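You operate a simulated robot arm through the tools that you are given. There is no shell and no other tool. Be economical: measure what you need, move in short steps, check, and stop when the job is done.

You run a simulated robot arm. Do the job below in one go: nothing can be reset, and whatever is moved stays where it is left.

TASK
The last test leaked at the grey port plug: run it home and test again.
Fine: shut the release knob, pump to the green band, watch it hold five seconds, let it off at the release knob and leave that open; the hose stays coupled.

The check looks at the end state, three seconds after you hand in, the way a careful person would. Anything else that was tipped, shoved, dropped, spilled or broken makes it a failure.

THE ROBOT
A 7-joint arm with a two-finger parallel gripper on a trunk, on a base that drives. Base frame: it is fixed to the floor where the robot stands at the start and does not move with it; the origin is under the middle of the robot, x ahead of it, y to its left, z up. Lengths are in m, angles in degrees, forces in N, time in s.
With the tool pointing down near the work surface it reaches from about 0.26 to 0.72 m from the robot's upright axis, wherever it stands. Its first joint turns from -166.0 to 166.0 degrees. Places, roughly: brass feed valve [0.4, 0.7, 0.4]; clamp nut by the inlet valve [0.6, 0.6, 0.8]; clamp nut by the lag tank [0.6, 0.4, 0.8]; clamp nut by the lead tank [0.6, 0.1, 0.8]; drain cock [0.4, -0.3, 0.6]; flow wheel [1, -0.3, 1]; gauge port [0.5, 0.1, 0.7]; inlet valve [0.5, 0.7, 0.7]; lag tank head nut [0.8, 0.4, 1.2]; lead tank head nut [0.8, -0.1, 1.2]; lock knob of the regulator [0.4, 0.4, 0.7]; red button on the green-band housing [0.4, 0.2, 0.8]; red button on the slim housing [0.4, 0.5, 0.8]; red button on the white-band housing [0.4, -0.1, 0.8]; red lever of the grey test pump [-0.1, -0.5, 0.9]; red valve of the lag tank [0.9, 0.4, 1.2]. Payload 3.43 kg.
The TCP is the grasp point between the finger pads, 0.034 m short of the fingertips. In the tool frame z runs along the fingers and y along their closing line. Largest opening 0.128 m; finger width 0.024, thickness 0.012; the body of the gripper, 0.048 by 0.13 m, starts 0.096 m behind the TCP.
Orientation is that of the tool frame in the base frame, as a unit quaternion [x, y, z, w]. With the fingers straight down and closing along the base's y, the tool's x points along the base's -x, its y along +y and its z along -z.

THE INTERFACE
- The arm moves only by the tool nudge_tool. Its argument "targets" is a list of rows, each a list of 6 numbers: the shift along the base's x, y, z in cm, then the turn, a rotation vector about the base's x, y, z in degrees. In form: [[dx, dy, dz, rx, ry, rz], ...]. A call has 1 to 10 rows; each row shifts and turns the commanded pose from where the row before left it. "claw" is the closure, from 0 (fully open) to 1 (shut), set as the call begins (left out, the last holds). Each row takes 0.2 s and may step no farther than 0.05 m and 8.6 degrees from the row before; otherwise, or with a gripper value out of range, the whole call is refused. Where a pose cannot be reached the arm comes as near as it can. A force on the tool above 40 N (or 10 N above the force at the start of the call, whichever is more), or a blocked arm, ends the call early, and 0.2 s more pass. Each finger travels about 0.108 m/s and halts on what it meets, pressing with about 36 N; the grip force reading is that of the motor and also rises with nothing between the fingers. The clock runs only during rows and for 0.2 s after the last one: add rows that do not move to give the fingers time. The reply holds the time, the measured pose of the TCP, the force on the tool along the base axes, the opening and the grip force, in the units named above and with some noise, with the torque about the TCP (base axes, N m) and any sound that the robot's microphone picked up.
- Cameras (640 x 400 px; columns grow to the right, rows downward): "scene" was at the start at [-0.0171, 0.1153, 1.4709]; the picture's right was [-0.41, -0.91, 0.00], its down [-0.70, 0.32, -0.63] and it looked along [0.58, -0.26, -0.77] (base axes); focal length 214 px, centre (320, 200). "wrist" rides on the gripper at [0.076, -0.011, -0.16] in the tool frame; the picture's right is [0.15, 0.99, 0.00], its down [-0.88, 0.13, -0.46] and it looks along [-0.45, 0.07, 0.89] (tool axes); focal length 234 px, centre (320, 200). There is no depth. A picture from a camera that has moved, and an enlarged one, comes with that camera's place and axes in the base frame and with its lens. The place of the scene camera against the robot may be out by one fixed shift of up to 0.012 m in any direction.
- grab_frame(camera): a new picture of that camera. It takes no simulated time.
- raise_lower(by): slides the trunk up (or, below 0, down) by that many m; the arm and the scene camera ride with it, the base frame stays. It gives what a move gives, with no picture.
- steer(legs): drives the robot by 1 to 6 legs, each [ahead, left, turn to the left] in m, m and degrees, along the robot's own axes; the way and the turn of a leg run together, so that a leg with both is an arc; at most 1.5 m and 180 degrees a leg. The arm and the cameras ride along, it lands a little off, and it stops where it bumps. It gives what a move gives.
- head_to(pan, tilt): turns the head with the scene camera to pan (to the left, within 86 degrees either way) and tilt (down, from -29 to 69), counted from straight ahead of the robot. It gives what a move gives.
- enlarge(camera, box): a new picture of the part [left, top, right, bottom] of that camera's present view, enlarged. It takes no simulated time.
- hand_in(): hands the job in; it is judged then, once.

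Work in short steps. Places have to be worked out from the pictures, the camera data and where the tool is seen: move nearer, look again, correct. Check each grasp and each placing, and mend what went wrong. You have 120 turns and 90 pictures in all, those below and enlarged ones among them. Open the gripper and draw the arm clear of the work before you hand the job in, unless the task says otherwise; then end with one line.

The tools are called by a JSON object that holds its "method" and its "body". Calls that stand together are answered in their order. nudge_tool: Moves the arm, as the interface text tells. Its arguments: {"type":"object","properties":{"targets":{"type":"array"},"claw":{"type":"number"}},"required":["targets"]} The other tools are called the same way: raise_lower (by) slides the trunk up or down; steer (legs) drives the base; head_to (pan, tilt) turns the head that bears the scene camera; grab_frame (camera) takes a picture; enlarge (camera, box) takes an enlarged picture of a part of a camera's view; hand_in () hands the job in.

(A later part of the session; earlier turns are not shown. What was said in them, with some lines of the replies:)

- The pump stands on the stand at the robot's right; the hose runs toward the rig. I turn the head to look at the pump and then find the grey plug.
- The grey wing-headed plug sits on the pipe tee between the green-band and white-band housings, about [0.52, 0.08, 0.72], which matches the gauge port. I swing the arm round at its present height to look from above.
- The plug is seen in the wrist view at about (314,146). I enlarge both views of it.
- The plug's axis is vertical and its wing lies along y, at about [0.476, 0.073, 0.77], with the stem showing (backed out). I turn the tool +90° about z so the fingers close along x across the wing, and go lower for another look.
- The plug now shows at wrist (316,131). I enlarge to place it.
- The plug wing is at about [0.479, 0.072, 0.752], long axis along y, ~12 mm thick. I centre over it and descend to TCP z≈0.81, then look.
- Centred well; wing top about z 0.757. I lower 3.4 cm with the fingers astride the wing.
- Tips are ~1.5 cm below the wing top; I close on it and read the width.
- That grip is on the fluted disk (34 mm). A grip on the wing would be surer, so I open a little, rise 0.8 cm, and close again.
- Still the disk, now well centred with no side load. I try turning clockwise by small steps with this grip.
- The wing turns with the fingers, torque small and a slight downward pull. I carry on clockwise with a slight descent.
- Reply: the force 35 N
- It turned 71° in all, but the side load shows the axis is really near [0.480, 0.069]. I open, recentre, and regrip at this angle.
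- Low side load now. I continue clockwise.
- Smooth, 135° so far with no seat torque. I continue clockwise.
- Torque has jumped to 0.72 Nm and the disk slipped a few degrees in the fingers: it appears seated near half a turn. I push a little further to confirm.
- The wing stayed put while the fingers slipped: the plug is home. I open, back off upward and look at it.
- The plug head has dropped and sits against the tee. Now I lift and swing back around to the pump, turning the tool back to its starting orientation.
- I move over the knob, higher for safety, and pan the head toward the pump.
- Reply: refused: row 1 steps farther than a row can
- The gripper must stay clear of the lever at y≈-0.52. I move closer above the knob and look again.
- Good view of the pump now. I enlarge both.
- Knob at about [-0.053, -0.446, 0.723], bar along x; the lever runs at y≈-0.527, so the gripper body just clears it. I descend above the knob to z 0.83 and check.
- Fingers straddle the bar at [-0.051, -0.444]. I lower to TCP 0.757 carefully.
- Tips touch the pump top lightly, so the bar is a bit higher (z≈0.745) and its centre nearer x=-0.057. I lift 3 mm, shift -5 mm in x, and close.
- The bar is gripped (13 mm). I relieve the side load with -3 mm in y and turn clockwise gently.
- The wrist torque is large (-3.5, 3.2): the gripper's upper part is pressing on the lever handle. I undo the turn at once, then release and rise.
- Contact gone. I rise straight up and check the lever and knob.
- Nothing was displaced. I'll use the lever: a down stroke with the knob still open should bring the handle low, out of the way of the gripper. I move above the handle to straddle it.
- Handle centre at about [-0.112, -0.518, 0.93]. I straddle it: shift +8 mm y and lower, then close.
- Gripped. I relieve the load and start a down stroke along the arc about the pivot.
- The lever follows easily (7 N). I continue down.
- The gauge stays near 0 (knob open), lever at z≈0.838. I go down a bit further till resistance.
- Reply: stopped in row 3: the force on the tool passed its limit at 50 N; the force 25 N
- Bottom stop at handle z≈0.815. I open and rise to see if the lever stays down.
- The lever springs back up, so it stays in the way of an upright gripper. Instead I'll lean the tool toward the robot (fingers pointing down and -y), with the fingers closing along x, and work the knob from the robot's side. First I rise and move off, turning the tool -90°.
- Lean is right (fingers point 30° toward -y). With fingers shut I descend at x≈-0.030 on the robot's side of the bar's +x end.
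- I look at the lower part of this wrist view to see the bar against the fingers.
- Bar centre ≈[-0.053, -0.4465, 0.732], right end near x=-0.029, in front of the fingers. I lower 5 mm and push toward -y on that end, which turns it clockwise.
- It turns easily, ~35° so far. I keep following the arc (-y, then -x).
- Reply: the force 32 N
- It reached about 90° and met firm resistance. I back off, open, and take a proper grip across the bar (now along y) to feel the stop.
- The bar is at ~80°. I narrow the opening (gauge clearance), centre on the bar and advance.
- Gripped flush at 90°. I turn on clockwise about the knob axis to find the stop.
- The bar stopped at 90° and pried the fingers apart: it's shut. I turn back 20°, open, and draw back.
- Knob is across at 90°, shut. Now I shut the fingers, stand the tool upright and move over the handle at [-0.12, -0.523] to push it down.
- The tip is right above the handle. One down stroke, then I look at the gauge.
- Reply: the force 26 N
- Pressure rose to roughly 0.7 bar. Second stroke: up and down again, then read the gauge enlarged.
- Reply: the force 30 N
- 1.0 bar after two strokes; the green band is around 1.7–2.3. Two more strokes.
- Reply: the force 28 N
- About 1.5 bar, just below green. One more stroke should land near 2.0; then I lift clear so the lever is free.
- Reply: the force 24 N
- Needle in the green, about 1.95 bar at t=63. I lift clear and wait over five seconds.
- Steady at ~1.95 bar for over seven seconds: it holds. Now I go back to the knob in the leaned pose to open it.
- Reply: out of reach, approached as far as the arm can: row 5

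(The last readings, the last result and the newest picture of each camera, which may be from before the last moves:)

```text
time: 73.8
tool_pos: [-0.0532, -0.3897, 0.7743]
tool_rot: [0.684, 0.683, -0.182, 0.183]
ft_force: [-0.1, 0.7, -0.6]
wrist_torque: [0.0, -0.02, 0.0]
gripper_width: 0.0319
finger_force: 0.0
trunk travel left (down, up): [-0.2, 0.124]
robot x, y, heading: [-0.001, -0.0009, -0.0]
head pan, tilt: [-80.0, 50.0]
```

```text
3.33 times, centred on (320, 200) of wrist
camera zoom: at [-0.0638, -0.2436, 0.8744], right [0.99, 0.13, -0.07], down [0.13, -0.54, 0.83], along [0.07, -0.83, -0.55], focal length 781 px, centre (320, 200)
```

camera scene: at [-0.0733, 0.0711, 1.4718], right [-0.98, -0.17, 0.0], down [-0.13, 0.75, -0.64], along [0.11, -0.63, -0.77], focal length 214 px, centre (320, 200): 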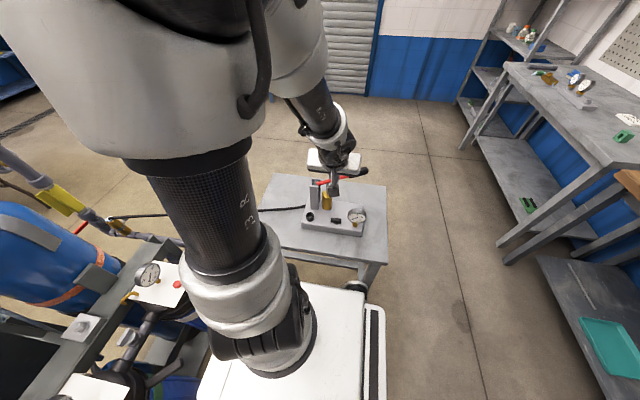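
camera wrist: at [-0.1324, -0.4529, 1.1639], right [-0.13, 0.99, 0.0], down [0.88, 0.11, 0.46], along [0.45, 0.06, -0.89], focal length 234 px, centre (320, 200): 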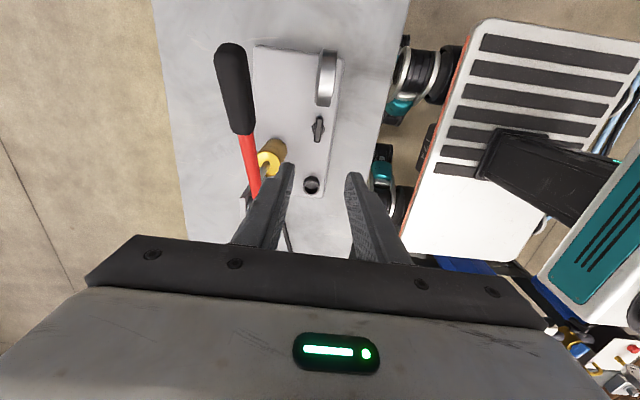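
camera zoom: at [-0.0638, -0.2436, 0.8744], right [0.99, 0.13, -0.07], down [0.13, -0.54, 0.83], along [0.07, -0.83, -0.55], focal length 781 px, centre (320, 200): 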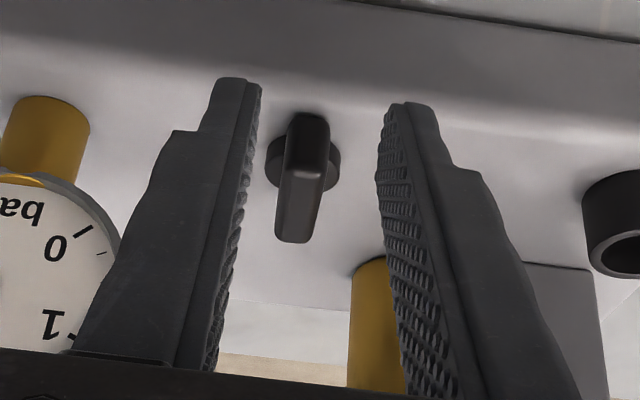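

Aligned. I advance, lower and close on the bar.

{"method": "nudge_tool", "body": {"targets": [[-0.15, -1.2, -0.4, 0, 0, 0], [0, -1.2, -0.4, 0, 0, 0], [0, -1, -0.4, 0, 0, 0]]}}

{"method": "nudge_tool", "body": {"targets": [[0, 0, 0, 0, 0, 0], [0, 0, 0, 0, 0, 0]], "claw": 1}}

{"method": "nudge_tool", "body": {"targets": [[-0.19, -0.01, 0, 0, 0, 5], [-0.19, -0.02, 0, 0, 0, 5], [-0.19, -0.04, 0, 0, 0, 5], [-0.18, -0.05, 0, 0, 0, 5], [-0.18, -0.07, 0, 0, 0, 5], [-0.17, -0.09, 0, 0, 0, 5]]}}

{"method": "enlarge", "body": {"camera": "wrist", "box": [220, 130, 420, 280]}}

```text
time: 74.6
tool_pos: [-0.0527, -0.4245, 0.7621]
tool_rot: [0.684, 0.683, -0.182, 0.182]
ft_force: [-0.2, -0.3, 0.5]
wrist_torque: [-0.02, 0.02, 0.02]
gripper_width: 0.0321
finger_force: 0.1
trunk travel left (down, up): [-0.2, 0.124]
robot x, y, heading: [-0.0018, 0.0049, 0.1]
head pan, tilt: [-80.0, 50.0]
```

```text
time: 75.2
tool_pos: [-0.053, -0.4242, 0.7625]
tool_rot: [0.683, 0.684, -0.182, 0.181]
ft_force: [2.1, -0.7, -0.3]
wrist_torque: [0.17, 0.06, 0.09]
gripper_width: 0.013
finger_force: 36.7
trunk travel left (down, up): [-0.2, 0.124]
robot x, y, heading: [-0.0012, -0.0009, -0.0]
head pan, tilt: [-80.0, 50.0]
```

```text
time: 76.6
tool_pos: [-0.0643, -0.4272, 0.7603]
tool_rot: [0.483, 0.837, -0.128, 0.224]
ft_force: [3.2, -5.2, 0.0]
wrist_torque: [-0.51, -0.3, -0.04]
gripper_width: 0.0129
finger_force: 36.4
trunk travel left (down, up): [-0.2, 0.124]
robot x, y, heading: [-0.0005, 0.0031, 0.1]
head pan, tilt: [-80.0, 50.0]
```

```text
2.67 times, centred on (320, 205) of wrist
camera zoom: at [-0.1478, -0.3062, 0.8627], right [0.79, 0.61, -0.07], down [0.38, -0.4, 0.83], along [0.48, -0.69, -0.55], focal length 624 px, centre (320, 187)
```

zoom: 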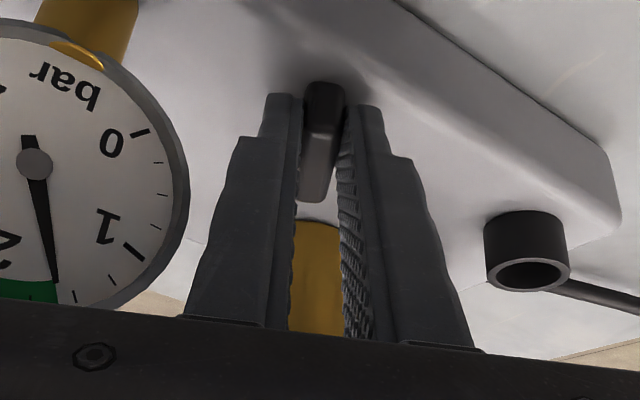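

Turned 30°, pressure beginning to fall. There's still a gap to the gauge; I turn 12° more.

{"method": "nudge_tool", "body": {"targets": [[-0.13, -0.08, 0, 0, 0, 4], [-0.12, -0.09, 0, 0, 0, 4], [-0.12, -0.1, 0, 0, 0, 4]]}}

{"method": "enlarge", "body": {"camera": "wrist", "box": [220, 130, 420, 280]}}

```text
time: 77.4
tool_pos: [-0.0686, -0.4292, 0.7612]
tool_rot: [0.393, 0.883, -0.104, 0.234]
ft_force: [2.0, -7.7, 0.2]
wrist_torque: [-0.49, -0.39, -0.14]
gripper_width: 0.0128
finger_force: 36.0
trunk travel left (down, up): [-0.2, 0.124]
robot x, y, heading: [0.0023, -0.0008, 0.1]
head pan, tilt: [-80.0, 50.0]
```

```text
2.67 times, centred on (320, 205) of wrist
camera zoom: at [-0.1746, -0.3286, 0.8628], right [0.65, 0.76, -0.07], down [0.46, -0.31, 0.83], along [0.61, -0.57, -0.55], focal length 624 px, centre (320, 187)
```

zoom: 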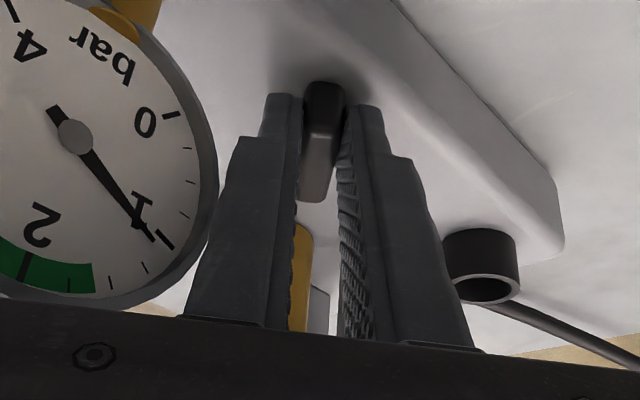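

Pressure is bleeding (≈1 bar). The left finger is near the gauge, so I open only slightly and lift straight up, then retreat and untwist.

{"method": "nudge_tool", "body": {"targets": [[0, 0, 0, 0, 0, 0], [0.1, 0, 1, 0, 0, 0], [0.1, 0, 2, 0, 0, 0], [0, 0.5, 2, 0, 0, 0], [0.5, 2, 1, 0, 0, -7], [0.5, 1, 0, 0, 0, -7], [0, 0.5, 0, 0, 0, -7], [0, 0, 0, 0, 0, -7], [0, 0, 0, 0, 0, -7], [0, 0, 0, 0, 0, -7]], "claw": 0.84}}

{"method": "enlarge", "body": {"camera": "scene", "box": [285, 145, 405, 245]}}

{"method": "enlarge", "body": {"camera": "wrist", "box": [220, 130, 420, 280]}}

```text
time: 79.6
tool_pos: [-0.0571, -0.3891, 0.8219]
tool_rot: [0.685, 0.682, -0.182, 0.182]
ft_force: [-0.1, -0.1, -0.4]
wrist_torque: [-0.03, 0.0, 0.01]
gripper_width: 0.0206
finger_force: 0.1
trunk travel left (down, up): [-0.2, 0.124]
robot x, y, heading: [-0.0002, 0.0033, -0.0]
head pan, tilt: [-80.0, 50.0]
```

```text
4.00 times, centred on (345, 195) of scene
camera zoom: at [-0.0733, 0.0711, 1.4718], right [-0.98, -0.17, 0.0], down [-0.13, 0.75, -0.64], along [0.11, -0.63, -0.77], focal length 858 px, centre (220, 220)
```

zoom: 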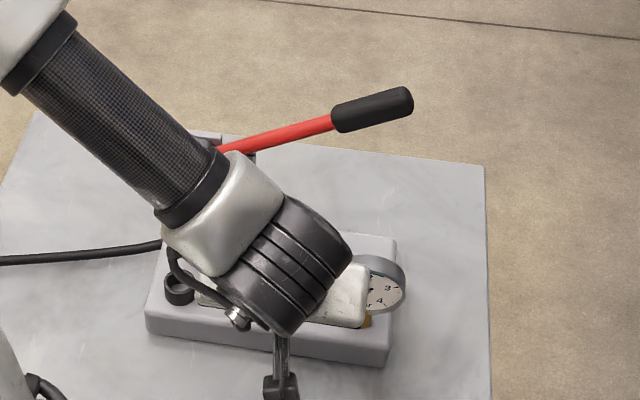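

```text
2.67 times, centred on (320, 205) of wrist
camera zoom: at [-0.0679, -0.2428, 0.9231], right [0.99, 0.12, -0.07], down [0.13, -0.54, 0.83], along [0.06, -0.83, -0.55], focal length 624 px, centre (320, 187)
```

zoom: 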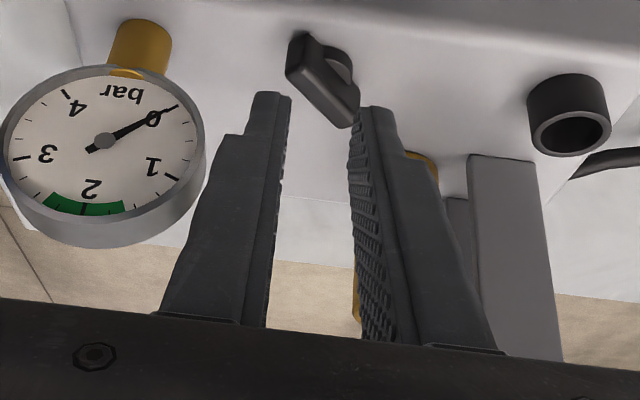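

Gauge at 0. The bar is at ~45°; I open it fully by pushing its near (-x) end toward -y with shut fingers at x≈-0.070, clear of the gauge.

{"method": "nudge_tool", "body": {"targets": [[-1.3, 0.3, -1, 0, 0, 0], [0, 0, -2.5, 0, 0, 0], [0, 0, -2.5, 0, 0, 0]], "claw": 1}}

{"method": "enlarge", "body": {"camera": "wrist", "box": [220, 130, 420, 280]}}

```text
time: 80.4
tool_pos: [-0.0701, -0.3864, 0.7624]
tool_rot: [0.684, 0.682, -0.183, 0.183]
ft_force: [-0.2, -0.2, 1.7]
wrist_torque: [-0.02, -0.01, -0.02]
gripper_width: 0.0
finger_force: 33.1
trunk travel left (down, up): [-0.2, 0.124]
robot x, y, heading: [0.0005, 0.0023, 0.2]
head pan, tilt: [-80.0, 50.0]
```

```text
2.67 times, centred on (320, 205) of wrist
camera zoom: at [-0.0807, -0.2397, 0.8623], right [0.99, 0.13, -0.07], down [0.13, -0.54, 0.83], along [0.07, -0.83, -0.55], focal length 624 px, centre (320, 187)
```

zoom: 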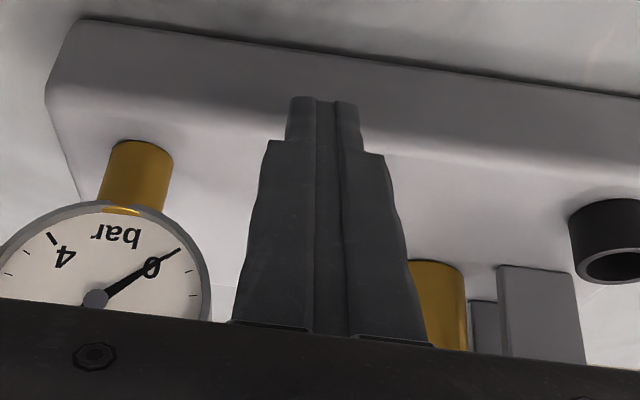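

Clear of the gauge. I push toward -y in small steps.

{"method": "nudge_tool", "body": {"targets": [[0, -0.8, 0, 0, 0, 0], [0, -0.7, 0, 0, 0, 0], [0, -0.5, 0, 0, 0, 0], [0, -0.5, 0, 0, 0, 0]]}}

{"method": "enlarge", "body": {"camera": "wrist", "box": [220, 130, 420, 280]}}

```text
time: 81.4
tool_pos: [-0.0758, -0.4076, 0.7626]
tool_rot: [0.687, 0.68, -0.183, 0.176]
ft_force: [-24.6, 18.1, -1.2]
wrist_torque: [0.57, 0.54, -0.59]
gripper_width: 0.0002
finger_force: 33.1
trunk travel left (down, up): [-0.2, 0.124]
robot x, y, heading: [0.0016, -0.0013, -0.2]
head pan, tilt: [-80.0, 50.0]
```

```text
2.67 times, centred on (320, 205) of wrist
camera zoom: at [-0.0846, -0.262, 0.8639], right [0.99, 0.12, -0.08], down [0.13, -0.54, 0.83], along [0.05, -0.83, -0.55], focal length 624 px, centre (320, 187)
```

zoom: 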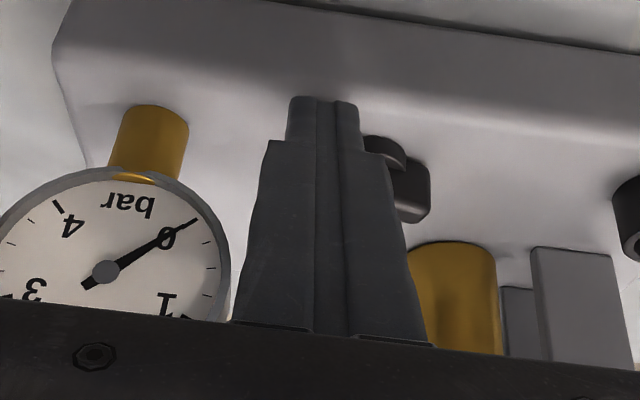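

The finger wedged on the bar's end face rather than its side. I back off, shift +8 mm in x, and push again.

{"method": "nudge_tool", "body": {"targets": [[0, 1.0, 0, 0, 0, 0], [0, 1.2, 0, 0, 0, 0], [0.8, 0, 0, 0, 0, 0], [0, 0, 0, 0, 0, 0]]}}

{"method": "enlarge", "body": {"camera": "wrist", "box": [220, 130, 420, 280]}}

```text
time: 82.4
tool_pos: [-0.0602, -0.3896, 0.7619]
tool_rot: [0.683, 0.683, -0.182, 0.183]
ft_force: [0.3, -0.1, -0.1]
wrist_torque: [-0.02, 0.02, -0.01]
gripper_width: 0.0002
finger_force: 32.9
trunk travel left (down, up): [-0.2, 0.124]
robot x, y, heading: [-0.0006, 0.0018, -0.0]
head pan, tilt: [-80.0, 50.0]
```

```text
2.67 times, centred on (320, 205) of wrist
camera zoom: at [-0.0723, -0.2435, 0.8635], right [0.99, 0.13, -0.07], down [0.13, -0.54, 0.83], along [0.07, -0.83, -0.55], focal length 624 px, centre (320, 187)
```

zoom: 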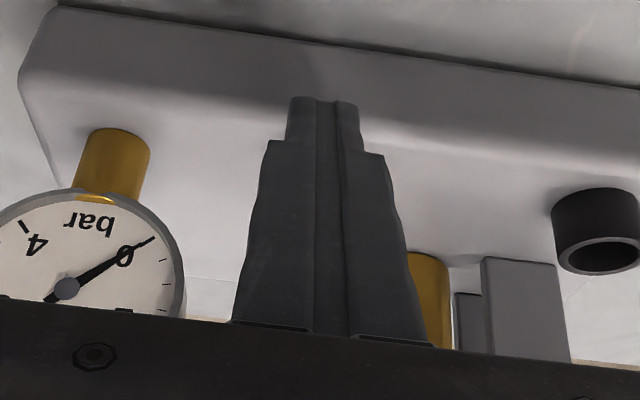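

Bar is behind the fingers as intended. Push again.

{"method": "nudge_tool", "body": {"targets": [[0, -0.6, 0, 0, 0, 0], [0, -0.5, 0, 0, 0, 0], [-0.1, -0.4, 0, 0, 0, 0], [-0.2, -0.4, 0, 0, 0, 0]]}}

{"method": "enlarge", "body": {"camera": "wrist", "box": [220, 130, 420, 280]}}

```text
time: 83.4
tool_pos: [-0.0649, -0.4085, 0.7632]
tool_rot: [0.683, 0.683, -0.182, 0.183]
ft_force: [-5.1, 4.9, -0.2]
wrist_torque: [0.14, 0.13, -0.19]
gripper_width: 0.0
finger_force: 33.0
trunk travel left (down, up): [-0.2, 0.124]
robot x, y, heading: [-0.0001, 0.0017, -0.2]
head pan, tilt: [-80.0, 50.0]
```

```text
2.67 times, centred on (320, 205) of wrist
camera zoom: at [-0.0762, -0.2626, 0.8632], right [0.99, 0.13, -0.07], down [0.13, -0.54, 0.83], along [0.07, -0.83, -0.55], focal length 624 px, centre (320, 187)
```

zoom: 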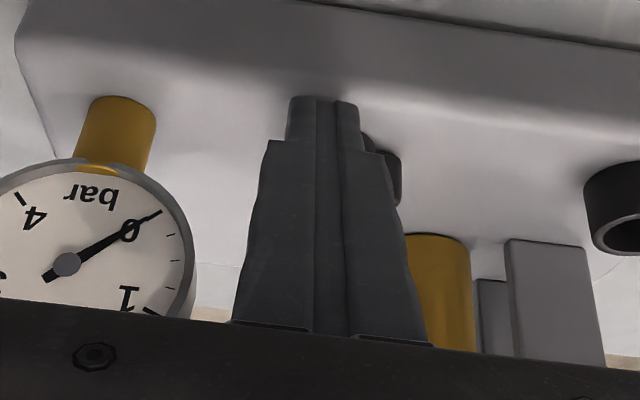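

I back off to see what the bar did.

{"method": "nudge_tool", "body": {"targets": [[0, 2.0, 1, 0, 0, 0], [0, 0, 4, 0, 0, 0], [0, 0, 2, 0, 0, 0]]}}

{"method": "enlarge", "body": {"camera": "wrist", "box": [220, 110, 420, 260]}}

```text
time: 84.2
tool_pos: [-0.0649, -0.3872, 0.8328]
tool_rot: [0.684, 0.683, -0.181, 0.182]
ft_force: [-0.7, -0.1, -0.5]
wrist_torque: [-0.01, -0.02, -0.01]
gripper_width: 0.0
finger_force: 32.4
trunk travel left (down, up): [-0.2, 0.124]
robot x, y, heading: [0.001, -0.0007, 0.2]
head pan, tilt: [-80.0, 50.0]
```

```text
2.67 times, centred on (320, 185) of wrist
camera zoom: at [-0.0766, -0.2419, 0.9336], right [0.99, 0.13, -0.07], down [0.13, -0.54, 0.83], along [0.07, -0.83, -0.55], focal length 624 px, centre (320, 240)
```

zoom: 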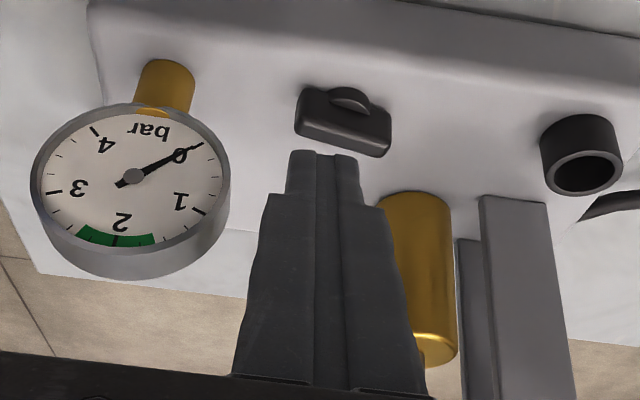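

The bar is back nearly along the pump, about 10° short. One more gentle push to finish.

{"method": "nudge_tool", "body": {"targets": [[-0.5, 0, -2, 0, 0, 0], [0, 0, -4, 0, 0, 0], [0, 0, -1, 0, 0, 0], [0, -1.5, 0, 0, 0, 0], [0, -0.6, 0, 0, 0, 0], [0, -0.4, 0, 0, 0, 0]]}}

{"method": "nudge_tool", "body": {"targets": [[0, 2.5, 1, 0, 0, 0], [0, 0, 4, 0, 0, 0], [0, 0, 2, 0, 0, 0]]}}

{"method": "enlarge", "body": {"camera": "wrist", "box": [220, 110, 420, 260]}}

```text
time: 85.6
tool_pos: [-0.0706, -0.4125, 0.7624]
tool_rot: [0.684, 0.683, -0.181, 0.181]
ft_force: [-1.0, 4.7, 0.5]
wrist_torque: [0.09, 0.05, -0.02]
gripper_width: 0.0
finger_force: 33.1
trunk travel left (down, up): [-0.2, 0.124]
robot x, y, heading: [0.0007, 0.0011, -0.2]
head pan, tilt: [-80.0, 50.0]
```

```text
time: 86.4
tool_pos: [-0.0699, -0.388, 0.8321]
tool_rot: [0.683, 0.684, -0.181, 0.182]
ft_force: [1.1, -0.3, -0.5]
wrist_torque: [-0.02, 0.0, 0.0]
gripper_width: 0.0
finger_force: 32.9
trunk travel left (down, up): [-0.2, 0.124]
robot x, y, heading: [-0.0019, -0.0005, 0.1]
head pan, tilt: [-80.0, 50.0]
```

```text
2.67 times, centred on (320, 185) of wrist
camera zoom: at [-0.0817, -0.2423, 0.9327], right [0.99, 0.13, -0.07], down [0.13, -0.54, 0.83], along [0.07, -0.83, -0.55], focal length 624 px, centre (320, 240)
```

zoom: 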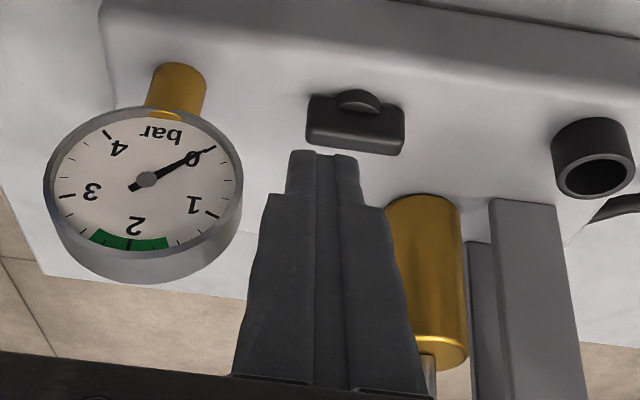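

The bar is parallel with the pump again, fully open, gauge at 0. I rise, open the gripper, stand the tool upright clear of the work, and take a last overview.

{"method": "nudge_tool", "body": {"targets": [[0, 1, 4.5, 0, 0, 0], [0, 0, 4.9, 0, 0, 0], [0, 0, 4.9, 0, 0, 0], [0, 0, 4.9, 8, 0, 0], [0, 0, 4.9, 8, 0, 0], [0, 0, 4.9, 8, 0, 0], [0, 0, 4.9, 6, 0, 0]], "claw": 0}}

{"method": "enlarge", "body": {"camera": "scene", "box": [240, 130, 440, 255]}}

{"method": "head_to", "body": {"pan": -10, "tilt": 50}}

{"method": "nudge_tool", "body": {"targets": [[0, 0, 0, 0, 0, 0], [0, 0, 0, 0, 0, 0], [0, 0, 0, 0, 0, 0], [0, 0, 0, 0, 0, 0], [0, 0, 0, 0, 0, 0], [0, 0, 0, 0, 0, 0]]}}

{"method": "grab_frame", "body": {"camera": "scene"}}

```text
time: 88.0
tool_pos: [-0.0715, -0.3823, 1.1721]
tool_rot: [0.708, 0.706, 0.001, -0.001]
ft_force: [0.1, -0.6, 0.0]
wrist_torque: [0.0, 0.05, 0.02]
gripper_width: 0.1279
finger_force: 0.1
out of reach, approached as far as the arm can: row 2
trunk travel left (down, up): [-0.2, 0.124]
robot x, y, heading: [-0.0017, -0.002, -0.1]
head pan, tilt: [-80.0, 50.0]
```

```text
3.20 times, centred on (340, 192) of scene
camera zoom: at [-0.0733, 0.071, 1.4718], right [-0.98, -0.17, 0.0], down [-0.13, 0.75, -0.64], along [0.11, -0.63, -0.77], focal length 686 px, centre (256, 224)
```

zoom: 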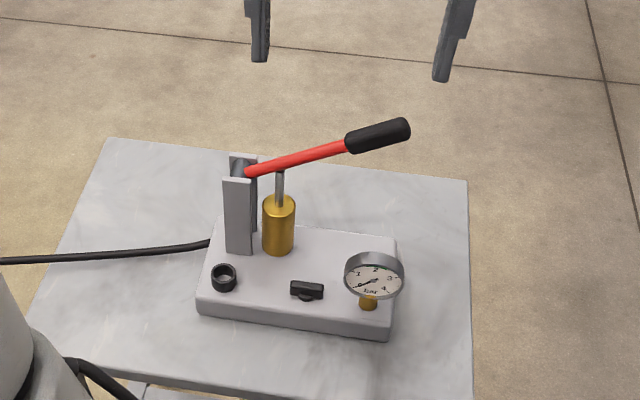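

```text
time: 89.4
tool_pos: [-0.0726, -0.3829, 1.172]
tool_rot: [0.708, 0.707, 0.001, -0.001]
ft_force: [0.0, 0.2, -0.1]
wrist_torque: [-0.01, 0.0, -0.03]
gripper_width: 0.1277
finger_force: 0.1
trunk travel left (down, up): [-0.2, 0.124]
robot x, y, heading: [0.0004, 0.0042, 0.0]
head pan, tilt: [-10.0, 50.0]
```

```text
time: 90.8
tool_pos: [-0.0718, -0.3834, 1.1722]
tool_rot: [0.707, 0.707, 0.0, -0.001]
ft_force: [-0.3, -0.2, -0.4]
wrist_torque: [0.03, 0.01, -0.01]
gripper_width: 0.1281
finger_force: 0.1
trunk travel left (down, up): [-0.2, 0.124]
robot x, y, heading: [-0.0, 0.0018, -0.1]
head pan, tilt: [-10.0, 50.0]
```

```text
12 pictures are left
camera scene: at [-0.0108, 0.1335, 1.4718], right [-0.17, -0.98, 0.0], down [-0.75, 0.13, -0.64], along [0.63, -0.11, -0.77], focal length 214 px, centre (320, 200)
```

scene: 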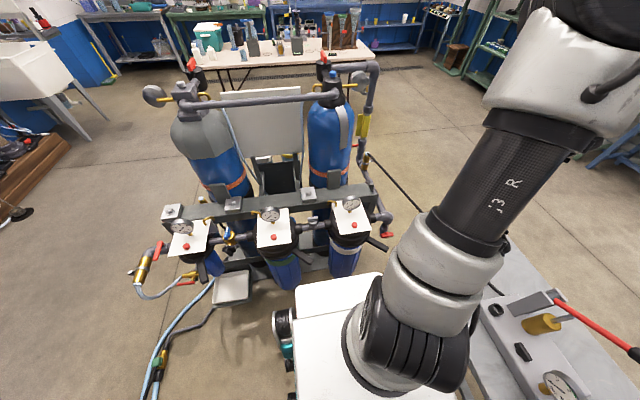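

Everything is in order: plug home, hose coupled, knob open, gauge at zero, arm clear. I hand in.

{"method": "hand_in", "body": {}}

```text
The job is handed in.
```

I ran the grey port plug home and the retest held: about 1.95 bar, in the green band, with no visible drop over more than six seconds. I then let the pressure off at the release knob, left the knob open with the gauge at 0, and the hose stayed coupled. While I was first reaching for the knob, the gripper pressed against the pump lever for a moment; I backed off at once, and the lever and pump looked undisturbed afterwards.
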